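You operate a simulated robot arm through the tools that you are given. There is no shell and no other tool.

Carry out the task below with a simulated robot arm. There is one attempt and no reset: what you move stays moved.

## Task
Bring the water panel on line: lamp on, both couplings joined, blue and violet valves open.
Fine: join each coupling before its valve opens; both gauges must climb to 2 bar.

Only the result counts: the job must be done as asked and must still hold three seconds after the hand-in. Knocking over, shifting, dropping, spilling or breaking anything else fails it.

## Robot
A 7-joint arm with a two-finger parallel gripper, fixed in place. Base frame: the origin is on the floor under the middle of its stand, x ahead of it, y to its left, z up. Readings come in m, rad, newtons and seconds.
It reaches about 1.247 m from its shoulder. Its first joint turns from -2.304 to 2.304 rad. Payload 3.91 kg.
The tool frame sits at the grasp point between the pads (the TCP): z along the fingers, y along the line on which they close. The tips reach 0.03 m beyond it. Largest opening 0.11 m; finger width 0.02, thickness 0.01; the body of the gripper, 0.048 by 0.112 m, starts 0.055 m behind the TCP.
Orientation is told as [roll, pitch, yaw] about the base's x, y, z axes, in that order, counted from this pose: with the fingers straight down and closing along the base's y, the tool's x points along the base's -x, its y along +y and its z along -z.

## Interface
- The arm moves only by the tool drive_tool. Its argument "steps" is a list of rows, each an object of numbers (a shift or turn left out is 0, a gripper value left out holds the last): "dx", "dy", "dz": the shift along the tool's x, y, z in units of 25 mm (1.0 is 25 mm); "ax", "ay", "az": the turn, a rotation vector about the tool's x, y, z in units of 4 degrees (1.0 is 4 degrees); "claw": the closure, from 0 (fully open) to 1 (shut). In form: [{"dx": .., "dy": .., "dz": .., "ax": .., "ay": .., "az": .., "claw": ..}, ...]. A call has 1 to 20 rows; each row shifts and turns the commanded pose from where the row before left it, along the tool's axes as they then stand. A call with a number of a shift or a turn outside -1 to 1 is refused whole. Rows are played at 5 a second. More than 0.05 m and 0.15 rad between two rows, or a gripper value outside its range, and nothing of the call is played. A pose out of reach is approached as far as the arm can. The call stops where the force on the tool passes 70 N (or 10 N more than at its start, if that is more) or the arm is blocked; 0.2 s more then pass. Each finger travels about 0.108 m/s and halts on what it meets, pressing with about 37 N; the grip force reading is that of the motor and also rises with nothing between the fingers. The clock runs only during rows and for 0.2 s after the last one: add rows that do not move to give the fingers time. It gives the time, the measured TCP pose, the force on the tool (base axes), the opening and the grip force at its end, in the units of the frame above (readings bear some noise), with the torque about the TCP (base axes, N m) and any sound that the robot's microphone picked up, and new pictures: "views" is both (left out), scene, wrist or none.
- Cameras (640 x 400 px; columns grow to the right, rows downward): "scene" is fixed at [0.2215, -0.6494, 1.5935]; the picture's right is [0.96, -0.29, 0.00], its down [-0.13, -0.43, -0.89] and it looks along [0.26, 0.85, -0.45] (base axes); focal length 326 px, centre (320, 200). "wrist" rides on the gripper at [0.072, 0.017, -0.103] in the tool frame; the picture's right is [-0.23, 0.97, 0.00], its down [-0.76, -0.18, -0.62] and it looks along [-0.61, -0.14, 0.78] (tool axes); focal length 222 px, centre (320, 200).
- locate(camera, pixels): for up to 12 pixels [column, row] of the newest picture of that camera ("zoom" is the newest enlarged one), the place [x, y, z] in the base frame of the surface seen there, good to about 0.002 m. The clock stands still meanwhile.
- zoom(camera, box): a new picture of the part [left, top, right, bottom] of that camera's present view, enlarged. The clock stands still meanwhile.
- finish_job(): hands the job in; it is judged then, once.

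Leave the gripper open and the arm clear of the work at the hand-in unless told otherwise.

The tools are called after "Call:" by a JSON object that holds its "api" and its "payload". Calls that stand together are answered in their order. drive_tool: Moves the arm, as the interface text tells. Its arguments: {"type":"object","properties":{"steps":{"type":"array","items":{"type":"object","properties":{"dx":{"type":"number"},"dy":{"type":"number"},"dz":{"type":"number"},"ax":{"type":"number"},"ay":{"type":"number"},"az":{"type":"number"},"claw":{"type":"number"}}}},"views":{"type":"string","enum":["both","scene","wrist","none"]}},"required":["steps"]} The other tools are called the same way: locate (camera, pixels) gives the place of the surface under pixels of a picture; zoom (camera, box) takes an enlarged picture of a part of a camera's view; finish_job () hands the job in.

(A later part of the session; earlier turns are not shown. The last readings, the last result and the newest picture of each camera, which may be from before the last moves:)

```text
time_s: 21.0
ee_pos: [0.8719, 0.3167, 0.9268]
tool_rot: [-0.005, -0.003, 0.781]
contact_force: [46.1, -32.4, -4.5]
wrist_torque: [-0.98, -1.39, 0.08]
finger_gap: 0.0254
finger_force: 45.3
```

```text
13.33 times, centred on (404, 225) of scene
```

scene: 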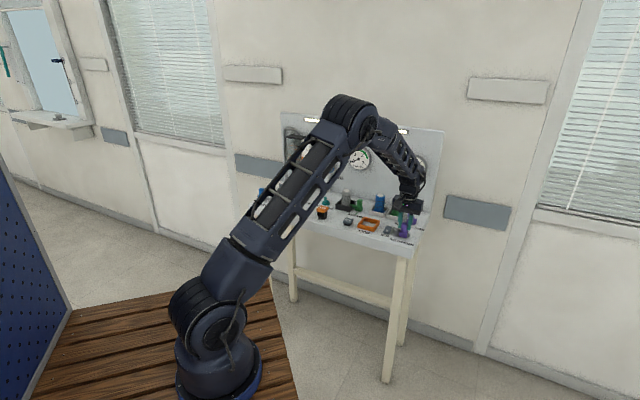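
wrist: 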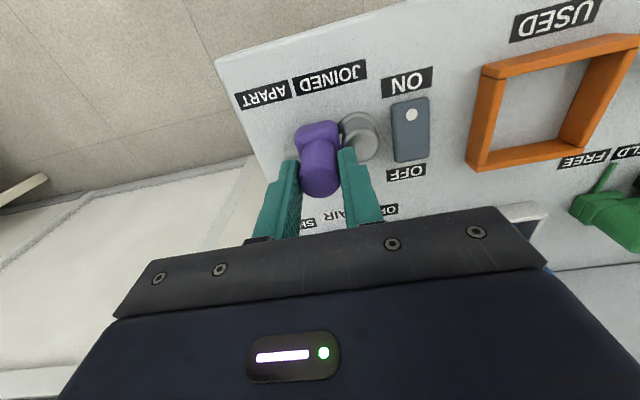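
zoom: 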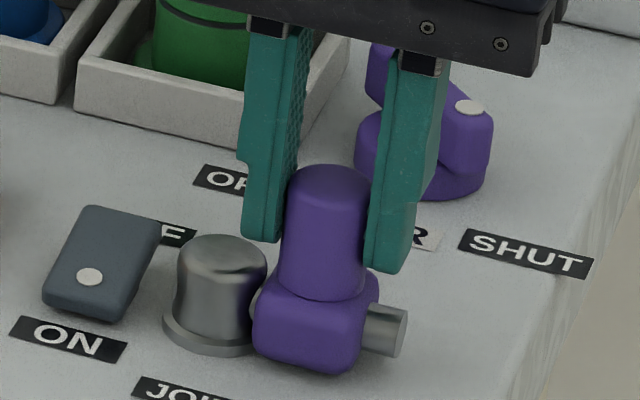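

Firm stop (~56 N) at about 34 mm of travel, and the collar meets the socket; violet coupling is joined. I'll relax the push, open the claw and lift.

Call:
{"api": "drive_tool", "payload": {"steps": [{"dy": -0.1}, {"dy": -0.06}, {"claw": 0.6}, {}, {"dz": -0.5}, {"dz": -0.7}, {"dz": -0.8}, {"dz": -0.8}, {"dz": -0.8}, {}], "views": "both"}}

Call:
{"api": "zoom", "payload": {"camera": "wrist", "box": [240, 60, 440, 185]}}

Call:
{"api": "zoom", "payload": {"camera": "scene", "box": [380, 210, 428, 240]}}

```text
time_s: 23.2
ee_pos: [0.8703, 0.3192, 1.0174]
tool_rot: [0.001, 0.001, 0.786]
contact_force: [0.2, -0.4, -0.6]
wrist_torque: [0.0, -0.01, -0.01]
finger_gap: 0.0439
finger_force: 0.0
```

scene: 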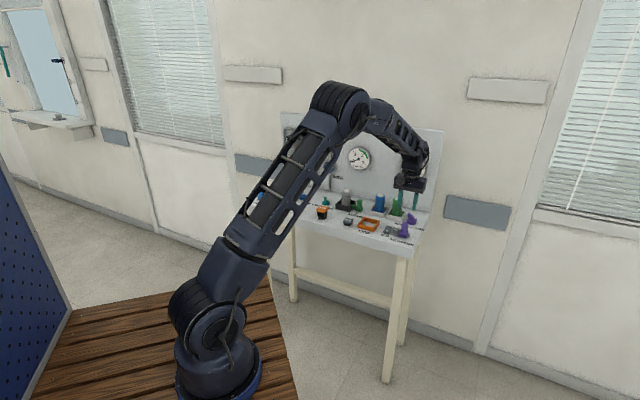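
wrist: 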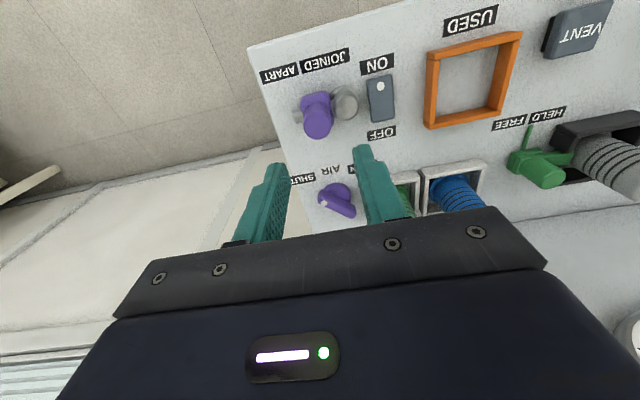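

```text
3.20 times, centred on (340, 122) of wrist
```

zoom: 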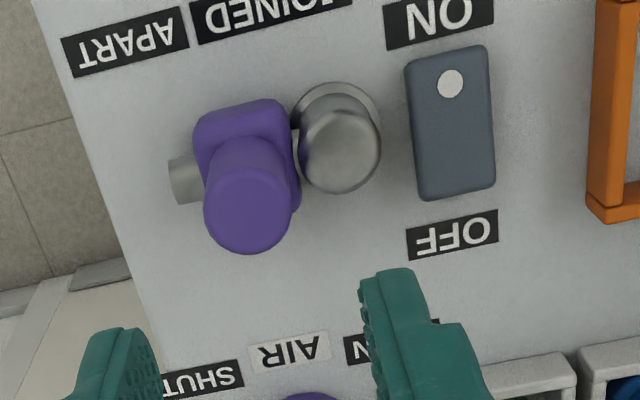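

```text
13.33 times, centred on (404, 225) of scene
```

zoom: 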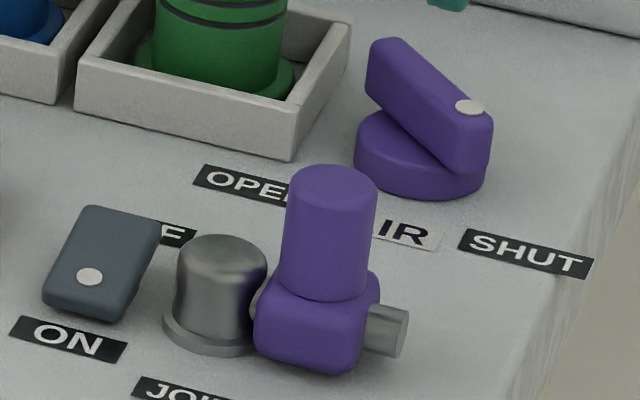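

Violet coupling stays joined. Now the violet AIR valve. I'll zoom on it in the wrist view (about (338,200)) to locate its handle and disc.

Call:
{"api": "zoom", "payload": {"camera": "wrist", "box": [290, 160, 386, 220]}}

```text
6.67 times, centred on (338, 190) of wrist
```

zoom: 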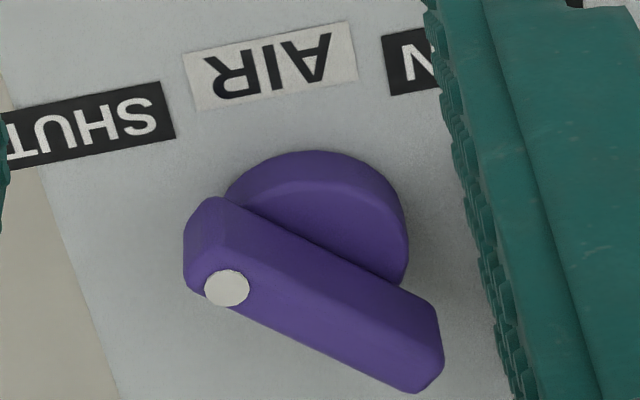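

I'll locate the handle's top line, its front face, and the disc rim.

Call:
{"api": "locate", "payload": {"camera": "zoom", "pixels": [[227, 288], [270, 300], [320, 325], [370, 350], [415, 375], [435, 330], [215, 250], [240, 215], [330, 265], [410, 310], [320, 170], [400, 230]]}}

```text
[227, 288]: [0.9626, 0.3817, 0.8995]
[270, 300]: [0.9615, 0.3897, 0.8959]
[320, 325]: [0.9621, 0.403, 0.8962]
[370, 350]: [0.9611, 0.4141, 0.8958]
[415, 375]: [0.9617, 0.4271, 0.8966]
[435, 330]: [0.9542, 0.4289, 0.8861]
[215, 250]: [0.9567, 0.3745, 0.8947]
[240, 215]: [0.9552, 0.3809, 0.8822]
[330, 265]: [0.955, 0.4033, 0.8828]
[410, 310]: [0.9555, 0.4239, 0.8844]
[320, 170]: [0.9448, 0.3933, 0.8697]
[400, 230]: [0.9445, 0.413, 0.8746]
```

The handle lies exactly along y, centred ≈(0.962, 0.401), top z=0.896, about 13 mm wide. Before going there I'll check the back panel's distance and the green cartridge's height.

Call:
{"api": "locate", "payload": {"camera": "scene", "pixels": [[397, 200], [397, 214], [432, 200], [425, 190], [360, 158], [440, 150], [410, 205], [379, 196], [411, 225], [360, 184]]}}

Call:
{"api": "zoom", "payload": {"camera": "scene", "box": [370, 130, 450, 180]}}

```text
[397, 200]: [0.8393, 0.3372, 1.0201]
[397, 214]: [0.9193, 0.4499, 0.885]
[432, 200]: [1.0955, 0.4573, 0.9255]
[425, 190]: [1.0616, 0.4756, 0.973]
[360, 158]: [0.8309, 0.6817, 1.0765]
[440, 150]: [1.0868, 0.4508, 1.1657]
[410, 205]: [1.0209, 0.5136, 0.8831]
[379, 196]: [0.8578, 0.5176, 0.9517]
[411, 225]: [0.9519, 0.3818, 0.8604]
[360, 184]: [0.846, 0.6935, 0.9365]
```

```text
8.00 times, centred on (410, 155) of scene
```

zoom: 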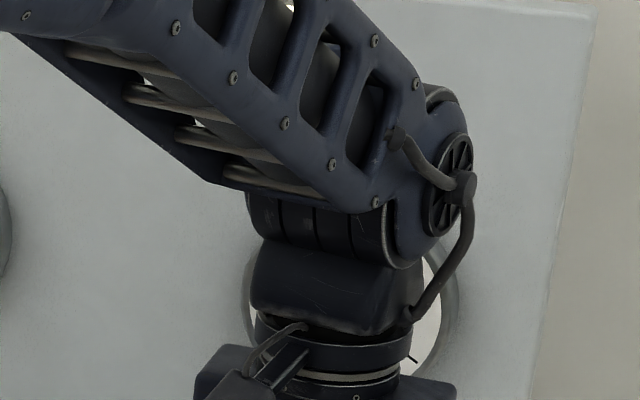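

The panel face is ~0.12 m behind the valve and cartridges top out at z≈0.952, so there's clearance. I'll move above the violet valve and yaw to +90° so the fingers close across the handle.

Call:
{"api": "drive_tool", "payload": {"steps": [{"dx": -0.815, "dy": -0.049, "claw": 0.5}, {"dx": -0.815, "dy": -0.049}, {"dx": -0.815, "dy": -0.049}, {"dx": -0.815, "dy": -0.049}, {"dx": -0.815, "dy": -0.049}, {"dx": -0.815, "dy": -0.049, "az": -1}, {"az": -1}, {"az": -1}, {"az": -1}, {"az": -1}, {"az": -1}, {"az": -1}, {"az": -1}, {"az": -1}, {"az": -1}, {"az": -1}, {"az": -0.25}, {}], "views": "both"}}

```text
time_s: 27.0
ee_pos: [0.9623, 0.3981, 1.0169]
tool_rot: [0.0, -0.001, 1.572]
contact_force: [0.5, -0.1, -0.4]
wrist_torque: [-0.01, 0.01, -0.02]
finger_gap: 0.0549
finger_force: 0.0
```

scene: 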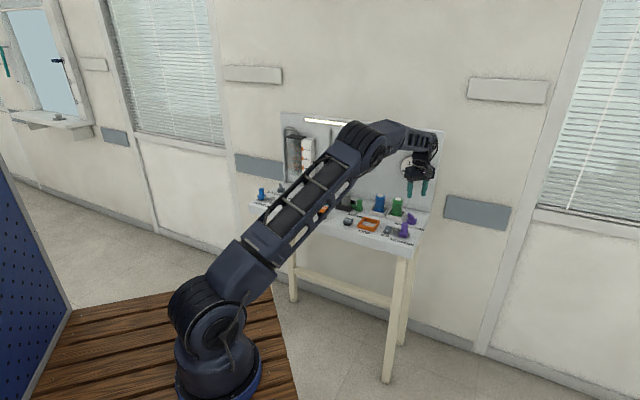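
wrist: 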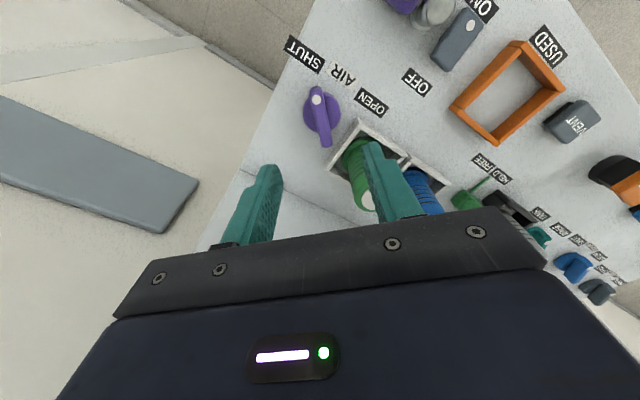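

Now at yaw 90° above the valve, which appears at wrist (320,115). I'll zoom and refine its position from here.

Call:
{"api": "zoom", "payload": {"camera": "wrist", "box": [272, 80, 368, 140]}}

Call:
{"api": "locate", "payload": {"camera": "wrist", "pixels": [[316, 99], [318, 108], [321, 118], [323, 128], [325, 140], [308, 110], [336, 106], [315, 92], [305, 115], [338, 112]]}}

```text
6.67 times, centred on (320, 110) of wrist
```

zoom: 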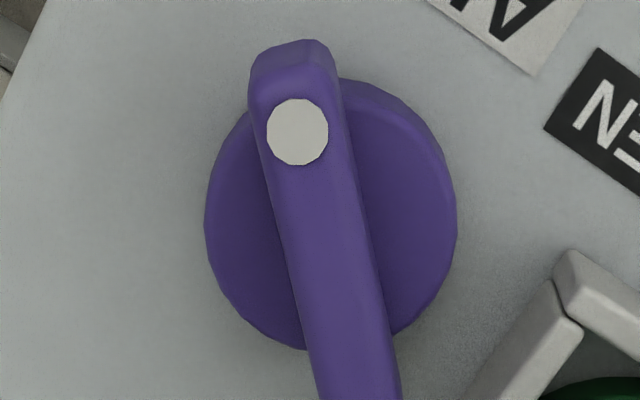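

```text
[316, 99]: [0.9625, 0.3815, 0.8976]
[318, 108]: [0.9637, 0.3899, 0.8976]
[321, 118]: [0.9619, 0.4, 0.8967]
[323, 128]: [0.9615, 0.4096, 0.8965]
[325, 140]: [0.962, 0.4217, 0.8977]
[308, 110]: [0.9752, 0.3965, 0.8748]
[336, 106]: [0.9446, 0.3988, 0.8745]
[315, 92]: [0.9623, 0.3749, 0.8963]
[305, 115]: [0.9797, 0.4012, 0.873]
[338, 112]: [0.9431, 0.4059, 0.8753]
```

Disc centre is (0.962, 0.401), disc top z≈0.875, handle top 0.897. I'll centre and lower to TCP z≈0.911 so the tips sit either side of the handle.

Call:
{"api": "drive_tool", "payload": {"steps": [{"dx": -0.116, "dz": 0.6}, {"dz": 0.8}, {"dz": 0.8}, {"dz": 0.8}, {"dz": 0.8}, {"dz": 0.42}, {}], "views": "both"}}

Call:
{"api": "zoom", "payload": {"camera": "wrist", "box": [200, 80, 440, 230]}}

Call:
{"api": "zoom", "payload": {"camera": "scene", "box": [380, 195, 436, 230]}}

```text
time_s: 28.6
ee_pos: [0.9638, 0.4022, 0.9126]
tool_rot: [0.0, 0.001, 1.57]
contact_force: [-0.1, -0.1, -0.4]
wrist_torque: [0.0, -0.02, -0.02]
finger_gap: 0.0552
finger_force: 0.1
```

scene: 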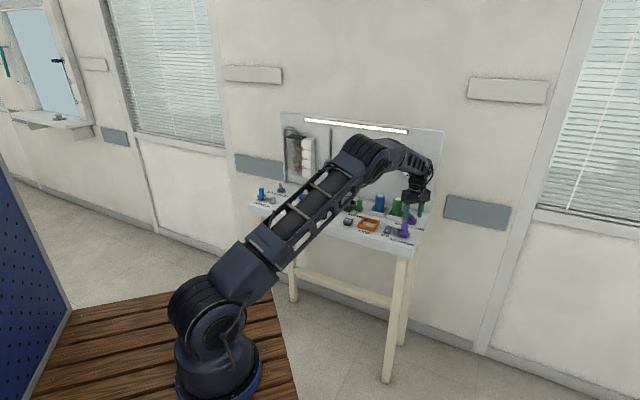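
wrist: 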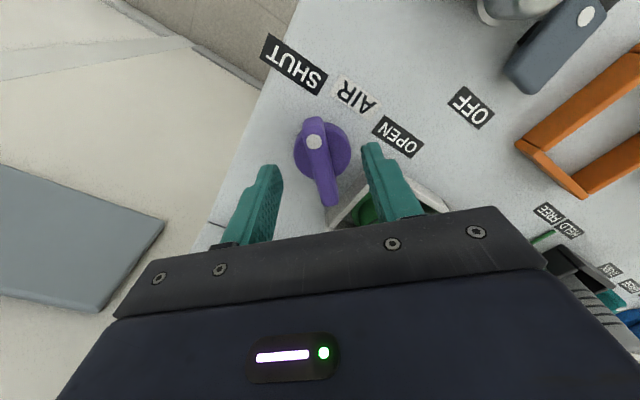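

```text
2.67 times, centred on (320, 155) of wrist
```

zoom: 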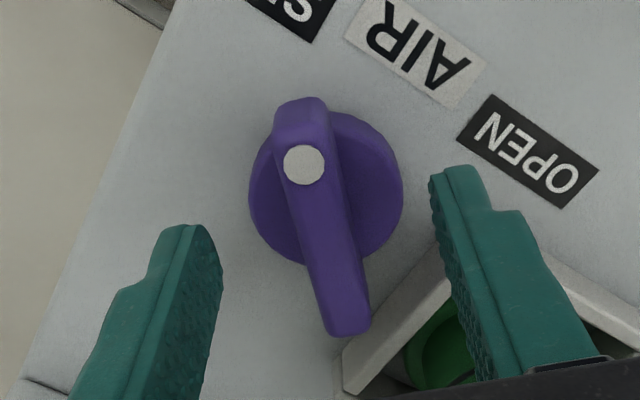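

```text
11.43 times, centred on (408, 212) of scene
```

zoom: 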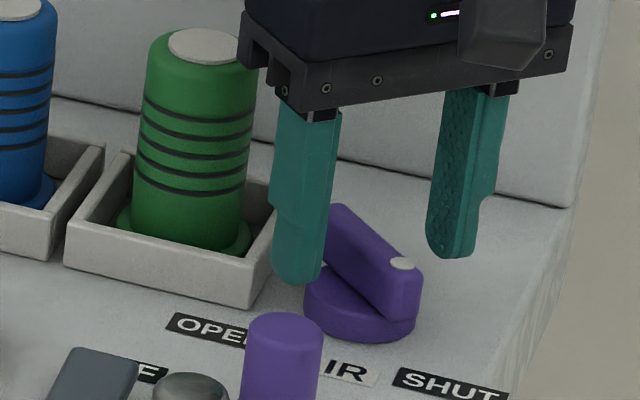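

Fingers straddle the handle with the tips at z≈0.882, above the disc. I'll fine-centre by ~1 mm and close on the handle.

Call:
{"api": "drive_tool", "payload": {"steps": [{"dy": 0.04, "dx": 0.02, "dz": 0.06}, {"claw": 1}, {}, {}], "views": "both"}}

Call:
{"api": "zoom", "payload": {"camera": "wrist", "box": [200, 80, 440, 230]}}

Call:
{"api": "zoom", "payload": {"camera": "scene", "box": [380, 195, 436, 230]}}

```text
time_s: 29.6
ee_pos: [0.9622, 0.4021, 0.9112]
tool_rot: [0.0, 0.001, 1.571]
contact_force: [-5.7, -1.2, -0.4]
wrist_torque: [0.06, 0.07, -0.01]
finger_gap: 0.0128
finger_force: 45.3
```

scene: 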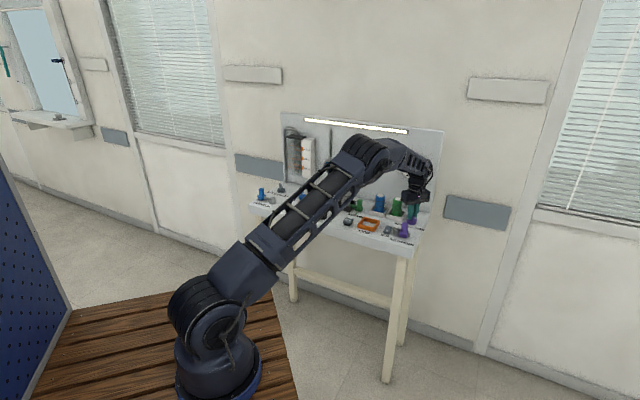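
wrist: 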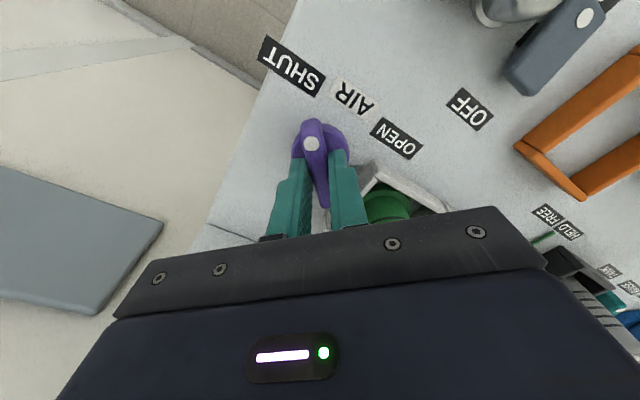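

```text
2.67 times, centred on (320, 155) of wrist
```

zoom: 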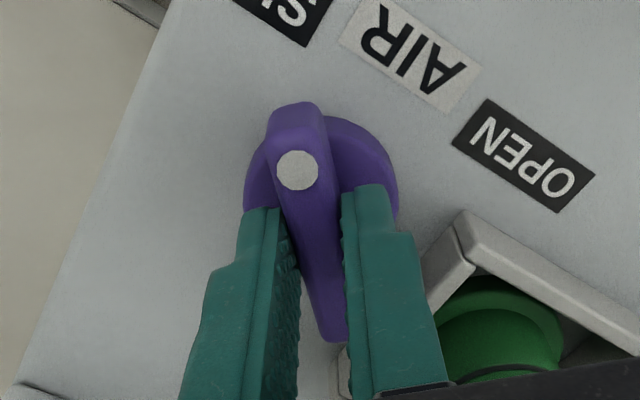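

```text
11.43 times, centred on (408, 212) of scene
```

zoom: 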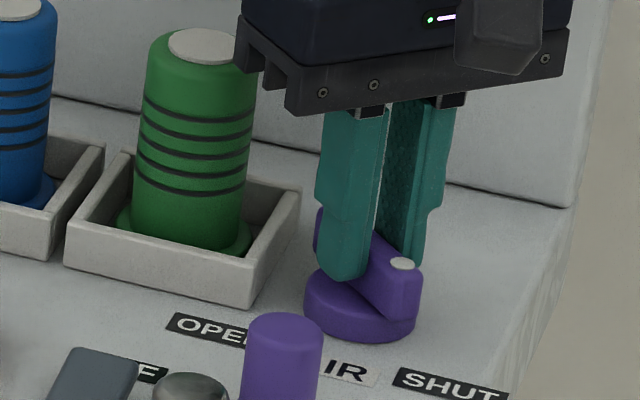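

Handle held (12.8 mm). Before turning, I'll check the height of the gripper's underside versus the green cartridge top.

Call:
{"api": "locate", "payload": {"camera": "zoom", "pixels": [[205, 45], [180, 60], [300, 112], [560, 70], [260, 70], [240, 60], [205, 140]]}}

```text
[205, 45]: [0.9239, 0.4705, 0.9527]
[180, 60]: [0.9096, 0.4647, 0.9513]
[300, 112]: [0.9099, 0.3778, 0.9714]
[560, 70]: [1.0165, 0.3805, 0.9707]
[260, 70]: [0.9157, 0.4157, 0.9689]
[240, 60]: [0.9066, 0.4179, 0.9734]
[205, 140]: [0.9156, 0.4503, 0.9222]
```

Underside is at z≈0.970 and the cartridge top 0.952, so the hand clears it. I'll turn clockwise (seen from above) 24° first and check forces.

Call:
{"api": "drive_tool", "payload": {"steps": [{"az": 1}, {"az": 1}, {"az": 1}, {"az": 1}, {"az": 1}, {"az": 1}, {}], "views": "both"}}

Call:
{"api": "zoom", "payload": {"camera": "scene", "box": [340, 140, 440, 232]}}

```text
time_s: 31.2
ee_pos: [0.9602, 0.4027, 0.9111]
tool_rot: [0.0, -0.001, 1.152]
contact_force: [0.5, 11.5, 22.7]
wrist_torque: [0.68, -0.09, -0.03]
finger_gap: 0.0131
finger_force: 44.8
```

scene: 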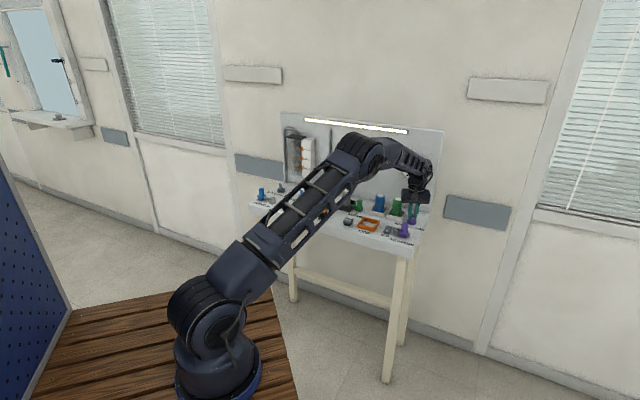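
wrist: 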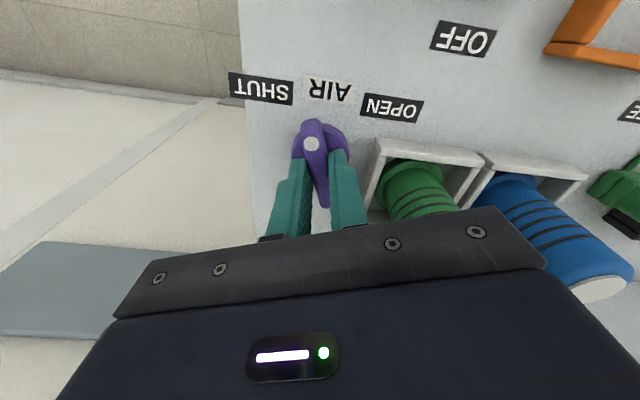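

```text
4.35 times, centred on (390, 186) of scene
```

zoom: 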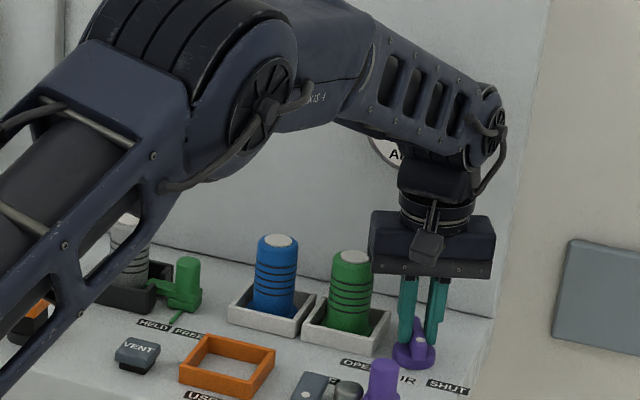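

The valve is turning with the hand. There's a mild upward reaction (23 N), so I'll ease up 0.5 mm and continue another 36°.

Call:
{"api": "drive_tool", "payload": {"steps": [{"az": 1, "dz": -0.02, "dx": -0.01}, {"az": 1}, {"az": 1}, {"az": 1}, {"az": 1}, {"az": 1}, {"az": 1}, {}], "views": "both"}}

```text
time_s: 33.0
ee_pos: [0.961, 0.4031, 0.9101]
tool_rot: [0.0, -0.001, 0.663]
contact_force: [-5.7, 19.7, 13.9]
wrist_torque: [0.99, -0.54, 0.01]
finger_gap: 0.013
finger_force: 45.0
```

scene: 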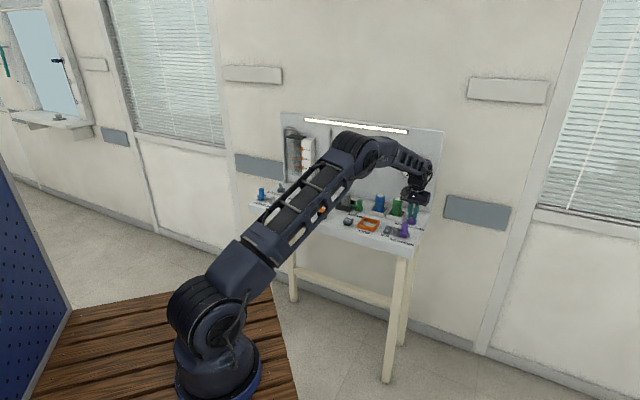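
wrist: 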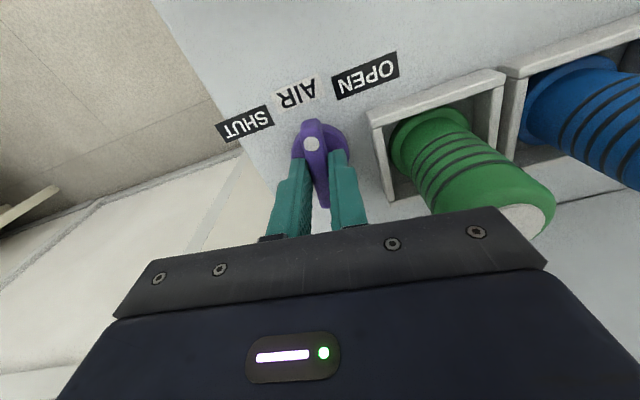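

52° turned with modest forces. I'll nudge 0.4 mm toward +y and continue with 9 rows (36°).

Call:
{"api": "drive_tool", "payload": {"steps": [{"az": 1, "dz": -0.01, "dx": -0.01, "dy": 0.018}, {"az": 1}, {"az": 1}, {"az": 1}, {"az": 1}, {"az": 1}, {"az": 1}, {"az": 1}, {"az": 1}, {}], "views": "both"}}

Call:
{"api": "zoom", "payload": {"camera": "scene", "box": [340, 140, 440, 232]}}

```text
time_s: 35.2
ee_pos: [0.961, 0.4025, 0.9104]
tool_rot: [0.0, 0.001, 0.035]
contact_force: [-7.2, 23.2, 8.2]
wrist_torque: [0.55, 1.25, -0.01]
finger_gap: 0.0128
finger_force: 44.5
```

scene: 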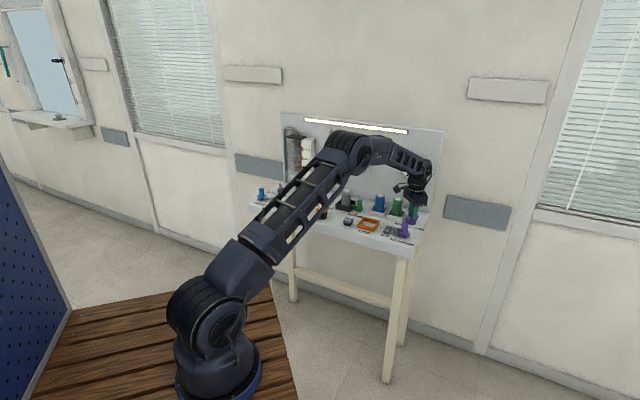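
wrist: 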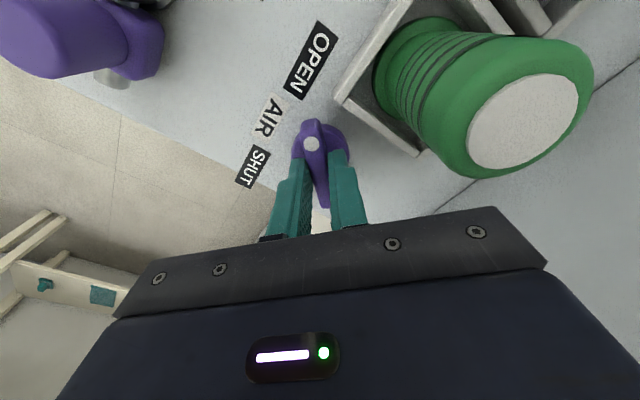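

```text
4.35 times, centred on (390, 186) of scene
```

zoom: 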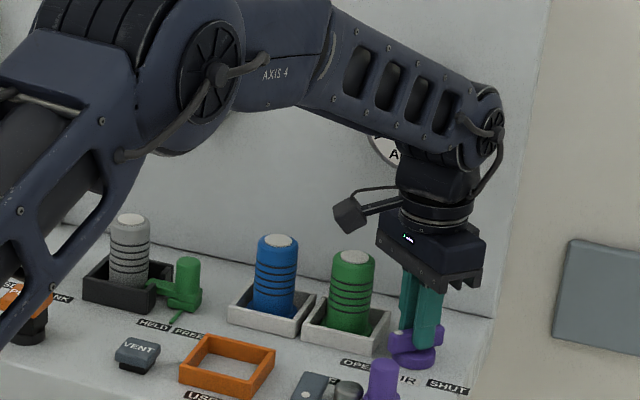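

88° turned, pointer heading to OPEN. I'll add a few more degrees to find the end stop gently.

Call:
{"api": "drive_tool", "payload": {"steps": [{"az": 0.5}, {"az": 0.5}, {}], "views": "wrist"}}

Call:
{"api": "zoom", "payload": {"camera": "wrist", "box": [200, 20, 440, 230]}}

```text
time_s: 36.0
ee_pos: [0.9605, 0.4037, 0.9101]
tool_rot: [-0.001, -0.001, -0.035]
contact_force: [-11.6, 21.6, 6.2]
wrist_torque: [0.5, -0.4, 1.08]
finger_gap: 0.0131
finger_force: 45.0
```

wrist: 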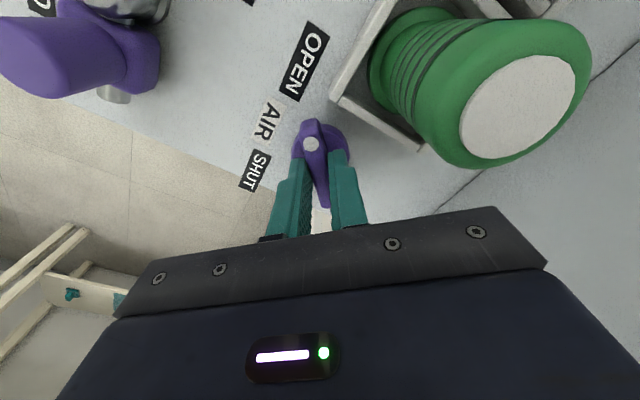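

```text
1.90 times, centred on (320, 125) of wrist
```

zoom: 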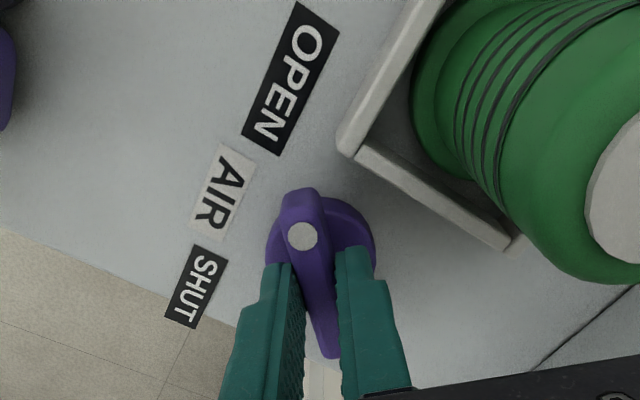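

Torque about z rose to 1.1 N·m: end stop reached at ~91°, pointer toward OPEN. I'll relieve the twist by 2°, open, and lift away.

Call:
{"api": "drive_tool", "payload": {"steps": [{"az": -0.5}, {"claw": 0.6}, {}, {}, {"dz": -0.5}, {"dz": -0.8}, {"dz": -0.8}, {"dz": -0.8}, {"dz": -0.8}, {"dz": -0.8}, {}], "views": "both"}}

Call:
{"api": "zoom", "payload": {"camera": "wrist", "box": [200, 20, 440, 170]}}

Call:
{"api": "zoom", "payload": {"camera": "scene", "box": [340, 130, 440, 240]}}

```text
time_s: 38.4
ee_pos: [0.9607, 0.4044, 1.0253]
tool_rot: [0.001, -0.002, 0.001]
contact_force: [0.0, -0.2, -1.0]
wrist_torque: [-0.01, 0.01, 0.0]
finger_gap: 0.044
finger_force: 0.1
```

scene: 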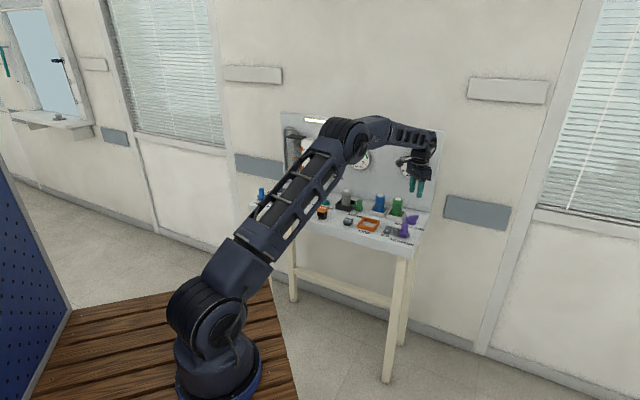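
wrist: 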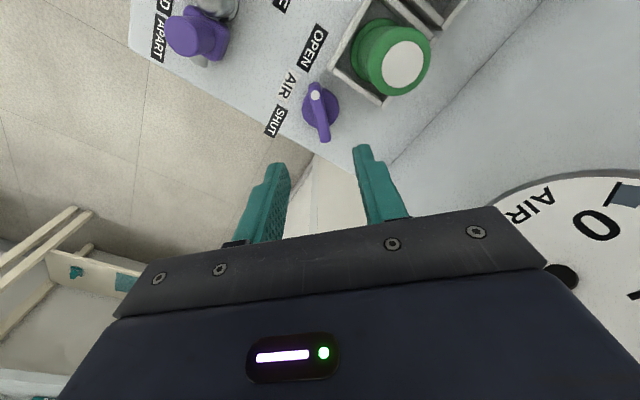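

```text
2.67 times, centred on (320, 95) of wrist
```

zoom: 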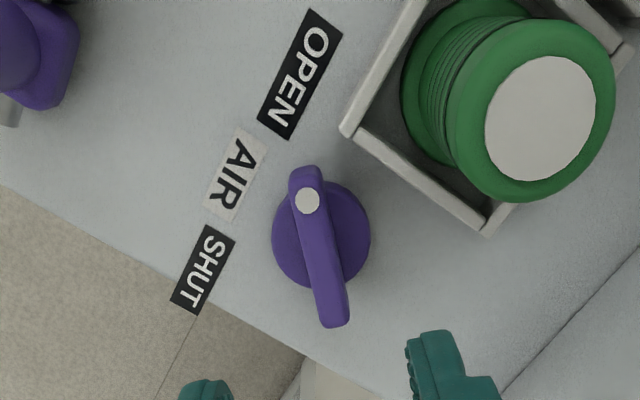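

```text
3.64 times, centred on (390, 185) of scene
```

zoom: 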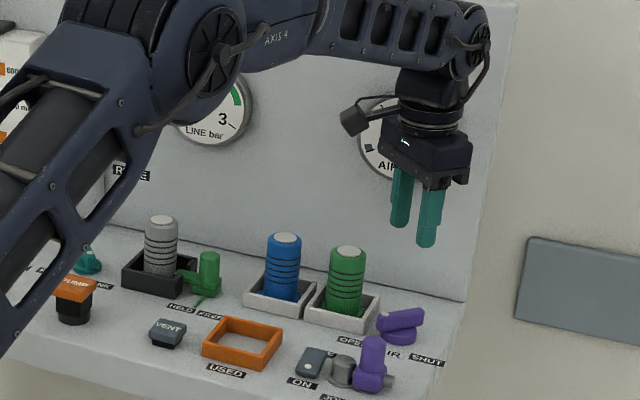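

The violet handle points to OPEN and stays. I'll now swing over to the blue side, keeping height (tips above the cartridges), and check the AIR gauge once the arm is out of the way.

Call:
{"api": "drive_tool", "payload": {"steps": [{"dx": 0.5, "dz": -1}, {"dx": 0.983, "dy": 0.3, "dz": -1}, {"dx": 0.983, "dy": 0.678}, {"dx": 0.983, "dy": 0.678}, {"dx": 0.983, "dy": 0.678}, {"dx": 0.983, "dy": 0.678}, {"dx": 0.983, "dy": 0.678}, {"dx": 0.983, "dy": 0.678}, {"dx": 0.983, "dy": 0.678}, {"dx": 0.983, "dy": 0.678}, {"dx": 0.983, "dy": 0.678}, {"dx": 0.983, "dy": 0.678}, {"dx": 0.983, "dy": 0.678}, {"dx": 0.983, "dy": 0.678}, {"dx": 0.983, "dy": 0.678}, {"dx": 0.983, "dy": 0.678}, {}], "views": "both"}}

Call:
{"api": "zoom", "payload": {"camera": "scene", "box": [340, 130, 440, 240]}}

```text
time_s: 42.0
ee_pos: [0.5799, 0.6501, 1.0726]
tool_rot: [0.0, 0.0, 0.001]
contact_force: [1.3, -0.4, 0.1]
wrist_torque: [0.01, -0.02, 0.02]
finger_gap: 0.0438
finger_force: 0.1
```

scene: 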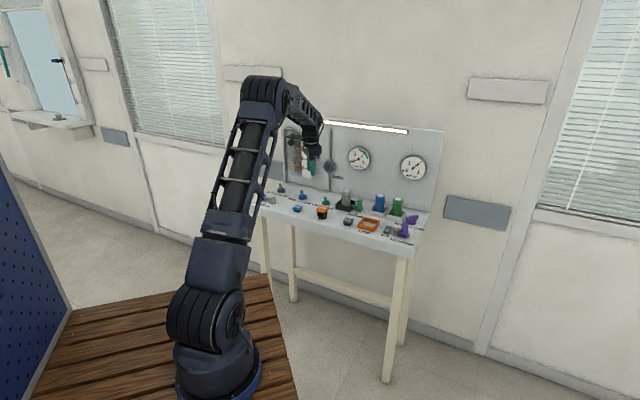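
wrist: 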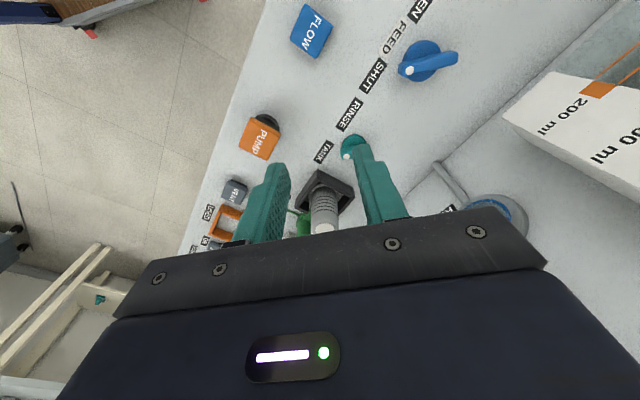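

```text
3.64 times, centred on (390, 185) of scene
```

zoom: 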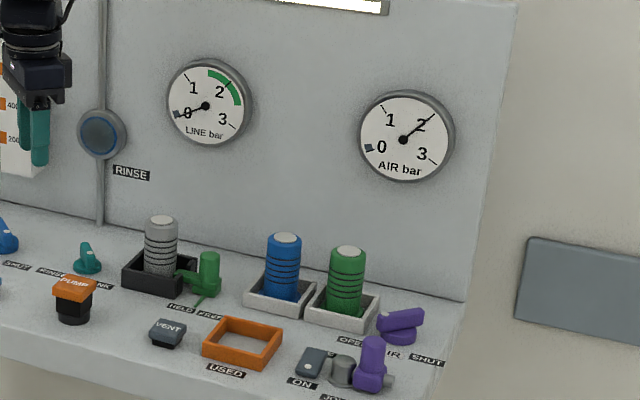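

The AIR gauge reads 2 bar. Now I'll go on to above the blue coupling (~(0.372, 0.809)) and yaw to +45°.

Call:
{"api": "drive_tool", "payload": {"steps": [{"dx": 0.924, "dy": 0.707}, {"dx": 0.924, "dy": 0.707}, {"dx": 0.924, "dy": 0.707}, {"dx": 0.924, "dy": 0.707}, {"dx": 0.924, "dy": 0.707}, {"dx": 0.924, "dy": 0.707}, {"dx": 0.924, "dy": 0.707}, {"dx": 0.924, "dy": 0.707}, {"dx": 0.924, "dy": 0.707, "az": -0.25}, {"az": -1}, {"az": -1}, {"az": -1}, {"az": -1}, {"az": -1}, {"az": -1}, {"az": -1}, {"az": -1}, {"az": -1}, {"az": -1}, {"az": -1}], "views": "both"}}

```text
time_s: 46.2
ee_pos: [0.3717, 0.8065, 1.074]
tool_rot: [0.002, 0.0, 0.789]
contact_force: [-0.9, -0.1, -0.9]
wrist_torque: [0.0, 0.02, 0.0]
finger_gap: 0.0442
finger_force: 0.1
```

scene: 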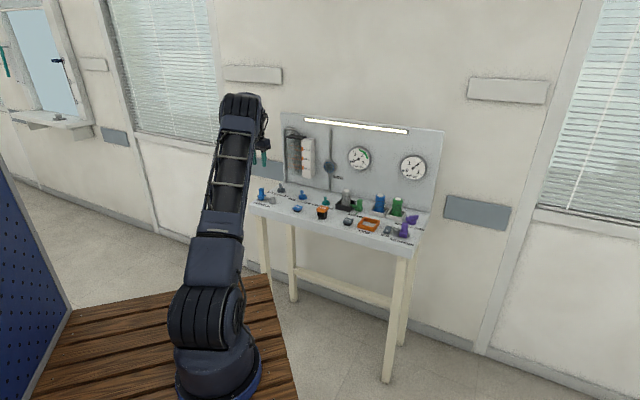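
wrist: 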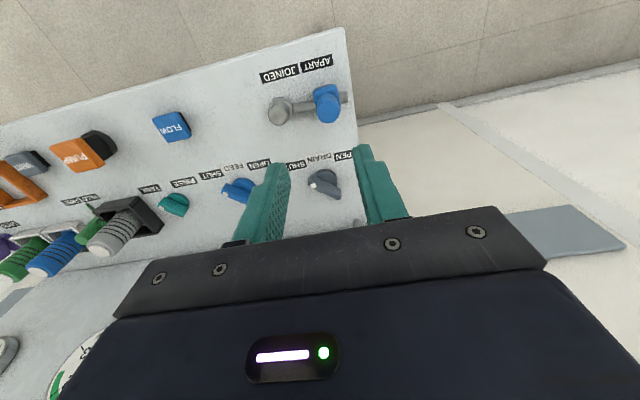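

I'm above the blue coupling, which shows at wrist (328,105). I'll zoom and locate its post top, bar and socket.

Call:
{"api": "zoom", "payload": {"camera": "wrist", "box": [252, 70, 364, 140]}}

Call:
{"api": "locate", "payload": {"camera": "wrist", "pixels": [[328, 110], [319, 112], [337, 110], [328, 102], [328, 118], [278, 114], [290, 107], [298, 106], [322, 93]]}}

```text
5.71 times, centred on (308, 105) of wrist
```

zoom: 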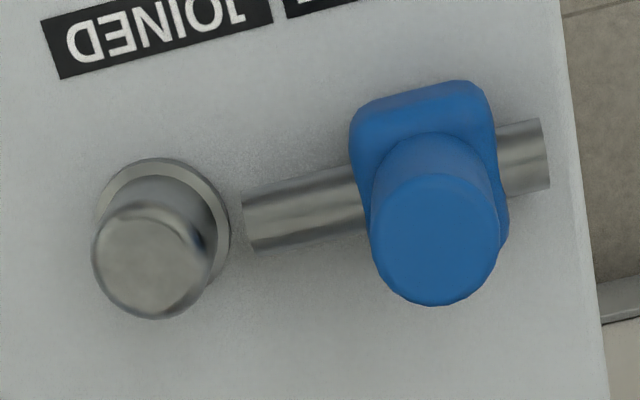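

```text
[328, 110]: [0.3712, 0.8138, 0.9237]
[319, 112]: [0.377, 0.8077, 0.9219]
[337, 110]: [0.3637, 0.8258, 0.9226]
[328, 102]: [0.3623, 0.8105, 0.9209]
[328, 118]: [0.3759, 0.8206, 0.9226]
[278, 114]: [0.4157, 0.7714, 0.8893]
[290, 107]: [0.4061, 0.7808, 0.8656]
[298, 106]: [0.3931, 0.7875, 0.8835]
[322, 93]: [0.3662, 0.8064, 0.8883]
```

The post's top disc is centred at (437,240) in the zoom. I'll locate it and its edges precisely.

Call:
{"api": "locate", "payload": {"camera": "zoom", "pixels": [[437, 240], [380, 240], [494, 240], [437, 185], [437, 298], [255, 215], [150, 265], [100, 260], [205, 255], [150, 310], [150, 215]]}}

```text
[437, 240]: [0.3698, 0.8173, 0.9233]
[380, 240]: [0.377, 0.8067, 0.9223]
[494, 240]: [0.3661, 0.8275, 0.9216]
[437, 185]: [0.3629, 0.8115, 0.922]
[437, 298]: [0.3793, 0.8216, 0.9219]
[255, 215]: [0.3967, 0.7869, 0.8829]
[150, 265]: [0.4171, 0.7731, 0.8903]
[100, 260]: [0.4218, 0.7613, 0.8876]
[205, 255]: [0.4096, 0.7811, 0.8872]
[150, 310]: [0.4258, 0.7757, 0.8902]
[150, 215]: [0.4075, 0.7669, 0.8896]
```

Post centre is (0.371, 0.817) and socket centre (0.416, 0.771). I'll shift over the post, open to 60 mm, and go down to about z=0.945.

Call:
{"api": "drive_tool", "payload": {"steps": [{"dx": -0.27, "dy": 0.311, "dz": 0.6, "claw": 0.45}, {"dz": 0.9}, {"dz": 0.9}, {"dz": 0.9}, {"dz": 0.9}, {"dz": 0.9}, {}], "views": "both"}}

Call:
{"api": "zoom", "payload": {"camera": "wrist", "box": [200, 80, 440, 230]}}

Call:
{"api": "zoom", "payload": {"camera": "scene", "box": [244, 175, 300, 210]}}

```text
time_s: 47.8
ee_pos: [0.3729, 0.8184, 0.9472]
tool_rot: [0.002, 0.0, 0.785]
contact_force: [0.0, -1.0, 1.1]
wrist_torque: [0.01, -0.02, -0.01]
finger_gap: 0.0606
finger_force: 0.1
```

scene: 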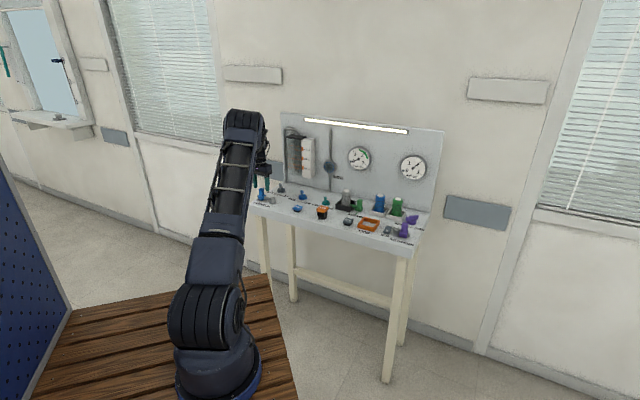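
wrist: 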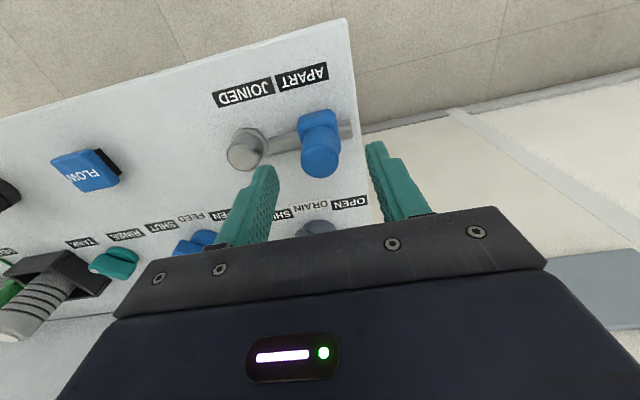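

```text
2.67 times, centred on (320, 155) of wrist
```

zoom: 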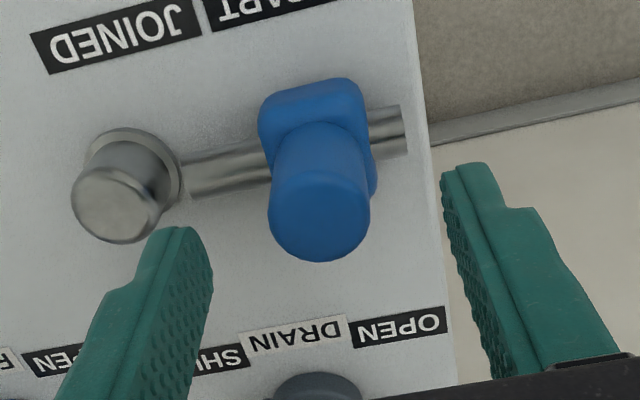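

```text
11.43 times, centred on (272, 192) of scene
```

zoom: 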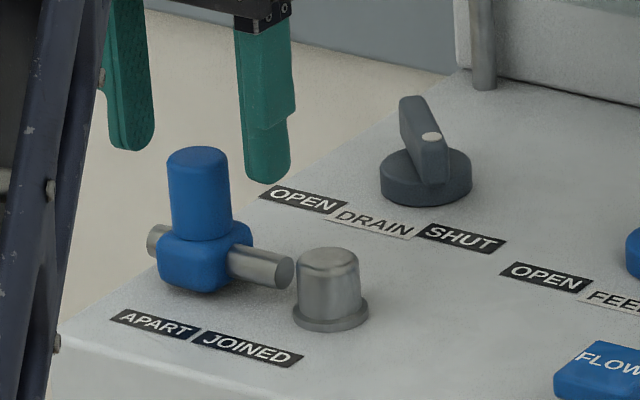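

Aligned over the post. I'll lower 20 mm to TCP z≈0.927 and close.

Call:
{"api": "drive_tool", "payload": {"steps": [{"dz": 0.41}, {"dz": 0.41}, {}, {"claw": 1}, {}, {}], "views": "both"}}

Call:
{"api": "zoom", "payload": {"camera": "wrist", "box": [200, 80, 440, 230]}}

```text
time_s: 49.2
ee_pos: [0.3718, 0.8177, 0.9257]
tool_rot: [-0.001, 0.0, 0.786]
contact_force: [3.0, -9.8, 1.2]
wrist_torque: [-0.45, -0.03, -0.03]
finger_gap: 0.0252
finger_force: 44.6
```

scene: 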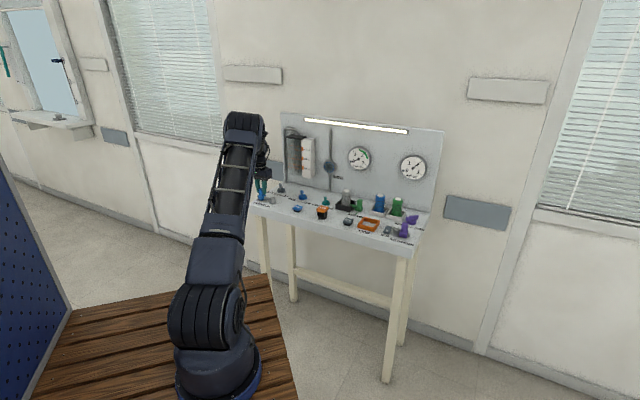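
wrist: 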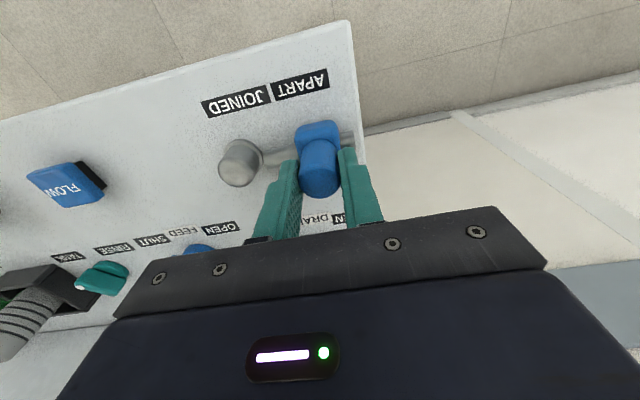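

```text
2.67 times, centred on (320, 155) of wrist
```

zoom: 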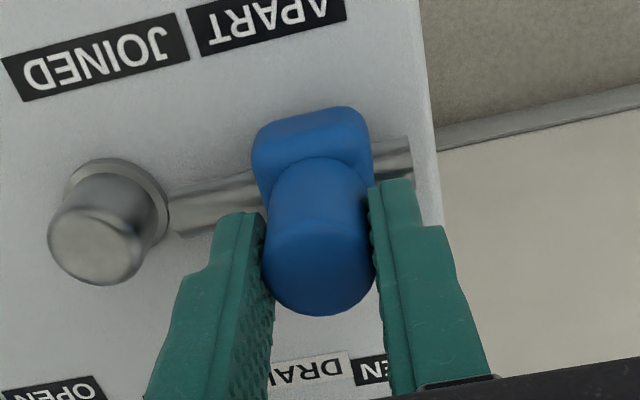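

Post held (gap 25 mm). The socket is along tool -y, so I'll slide 10 mm first.

Call:
{"api": "drive_tool", "payload": {"steps": [{"dy": -0.1}, {"dy": -0.1}, {"dy": -0.1}, {"dy": -0.1}, {}], "views": "wrist"}}

Call:
{"api": "zoom", "payload": {"camera": "wrist", "box": [200, 80, 440, 230]}}

```text
time_s: 50.4
ee_pos: [0.3792, 0.809, 0.9259]
tool_rot: [0.001, 0.0, 0.786]
contact_force: [13.0, 14.5, -5.1]
wrist_torque: [0.91, -0.9, -0.04]
finger_gap: 0.025
finger_force: 44.9
```

wrist: 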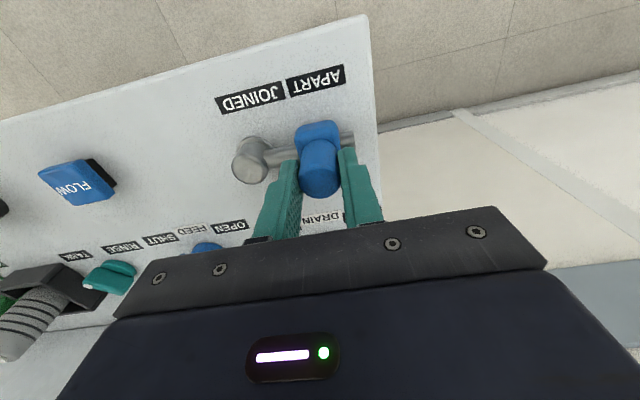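

```text
2.67 times, centred on (320, 155) of wrist
```

zoom: 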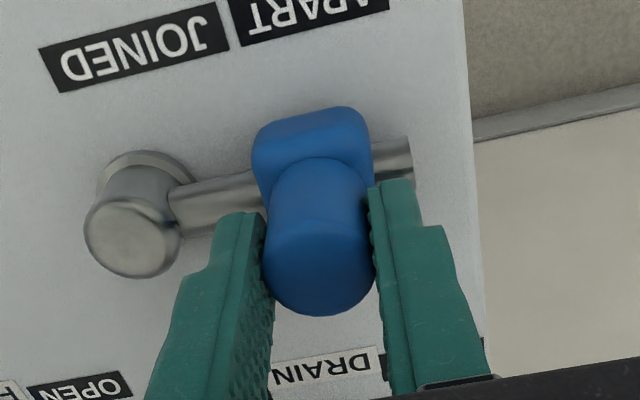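

It slides. A 20 N sideways force toward the back suggests easing back ~0.3 mm; I'll continue 10 mm.

Call:
{"api": "drive_tool", "payload": {"steps": [{"dy": -0.1, "dx": -0.015}, {"dy": -0.1}, {"dy": -0.1}, {"dy": -0.1}, {}], "views": "wrist"}}

Call:
{"api": "zoom", "payload": {"camera": "wrist", "box": [200, 80, 440, 230]}}

```text
time_s: 51.6
ee_pos: [0.3867, 0.8037, 0.9255]
tool_rot: [0.001, 0.001, 0.785]
contact_force: [3.0, 4.0, -0.3]
wrist_torque: [0.2, -0.17, 0.03]
finger_gap: 0.0253
finger_force: 45.3
```

wrist: 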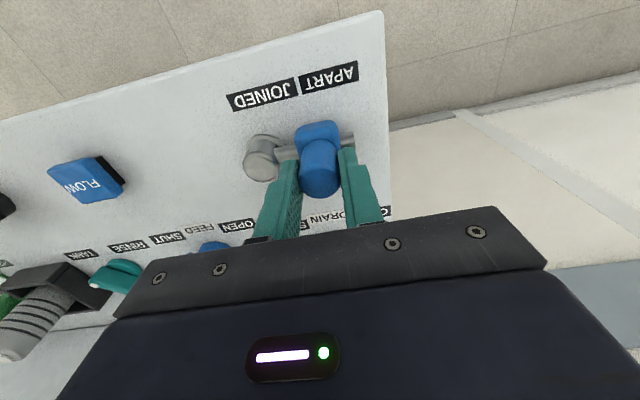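

```text
2.67 times, centred on (320, 155) of wrist
```

zoom: 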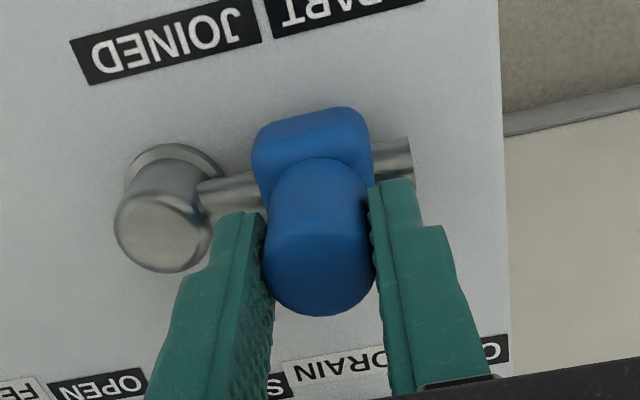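

Low forces and the bar is entering the socket. I'll continue another 10 mm.

Call:
{"api": "drive_tool", "payload": {"steps": [{"dy": -0.1, "dx": -0.003}, {"dy": -0.1}, {"dy": -0.1}, {"dy": -0.1}, {}], "views": "wrist"}}

Call:
{"api": "zoom", "payload": {"camera": "wrist", "box": [200, 80, 440, 230]}}

```text
time_s: 52.8
ee_pos: [0.3933, 0.7969, 0.9261]
tool_rot: [0.0, 0.001, 0.786]
contact_force: [-11.2, -12.7, 1.2]
wrist_torque: [-0.6, 0.53, 0.06]
finger_gap: 0.0253
finger_force: 44.5
```

wrist: 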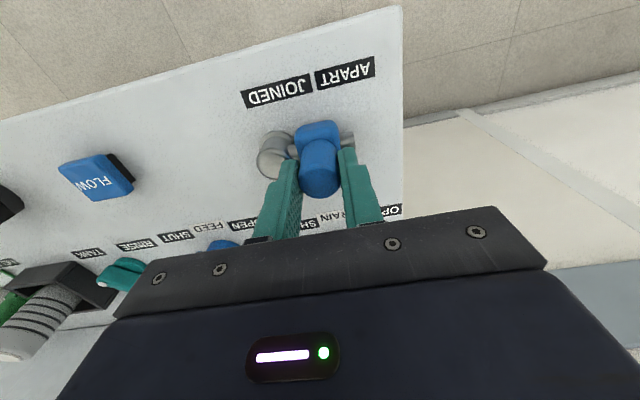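

```text
2.67 times, centred on (320, 155) of wrist
```

zoom: 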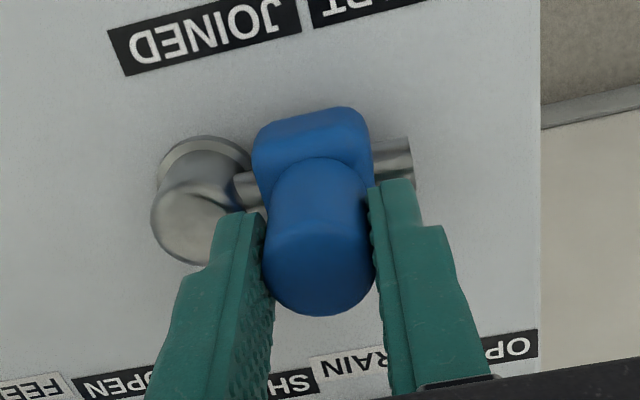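

A few mm are left. I'll ease forward 0.2 mm and finish in smaller steps until the stop.

Call:
{"api": "drive_tool", "payload": {"steps": [{"dy": -0.06, "dx": 0.01}, {"dy": -0.06}, {"dy": -0.06}, {"dy": -0.06}, {}], "views": "wrist"}}

Call:
{"api": "zoom", "payload": {"camera": "wrist", "box": [200, 80, 440, 230]}}

```text
time_s: 54.0
ee_pos: [0.3975, 0.7919, 0.9268]
tool_rot: [0.003, 0.0, 0.785]
contact_force: [0.4, 15.6, -0.5]
wrist_torque: [0.67, -0.1, -0.03]
finger_gap: 0.0251
finger_force: 45.0
```

wrist: 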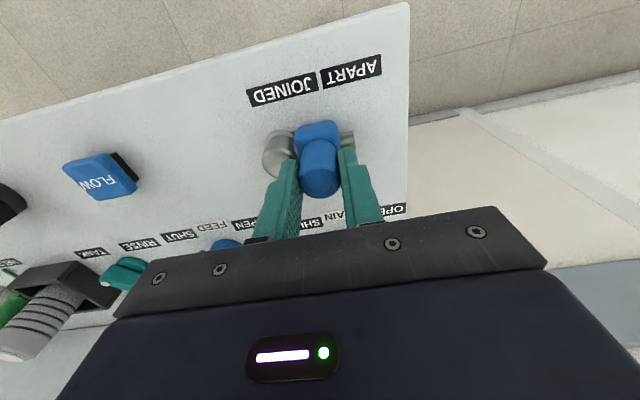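

```text
2.67 times, centred on (320, 155) of wrist
```

zoom: 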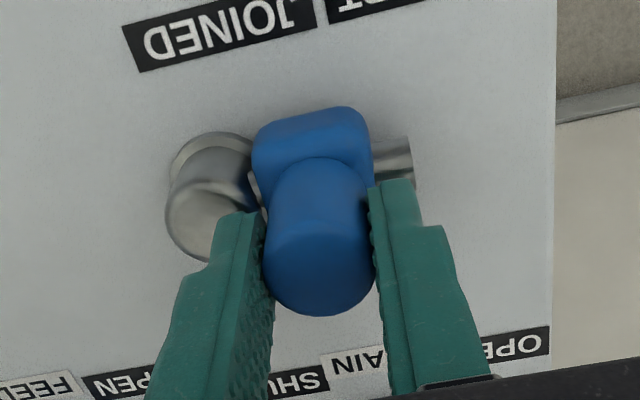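

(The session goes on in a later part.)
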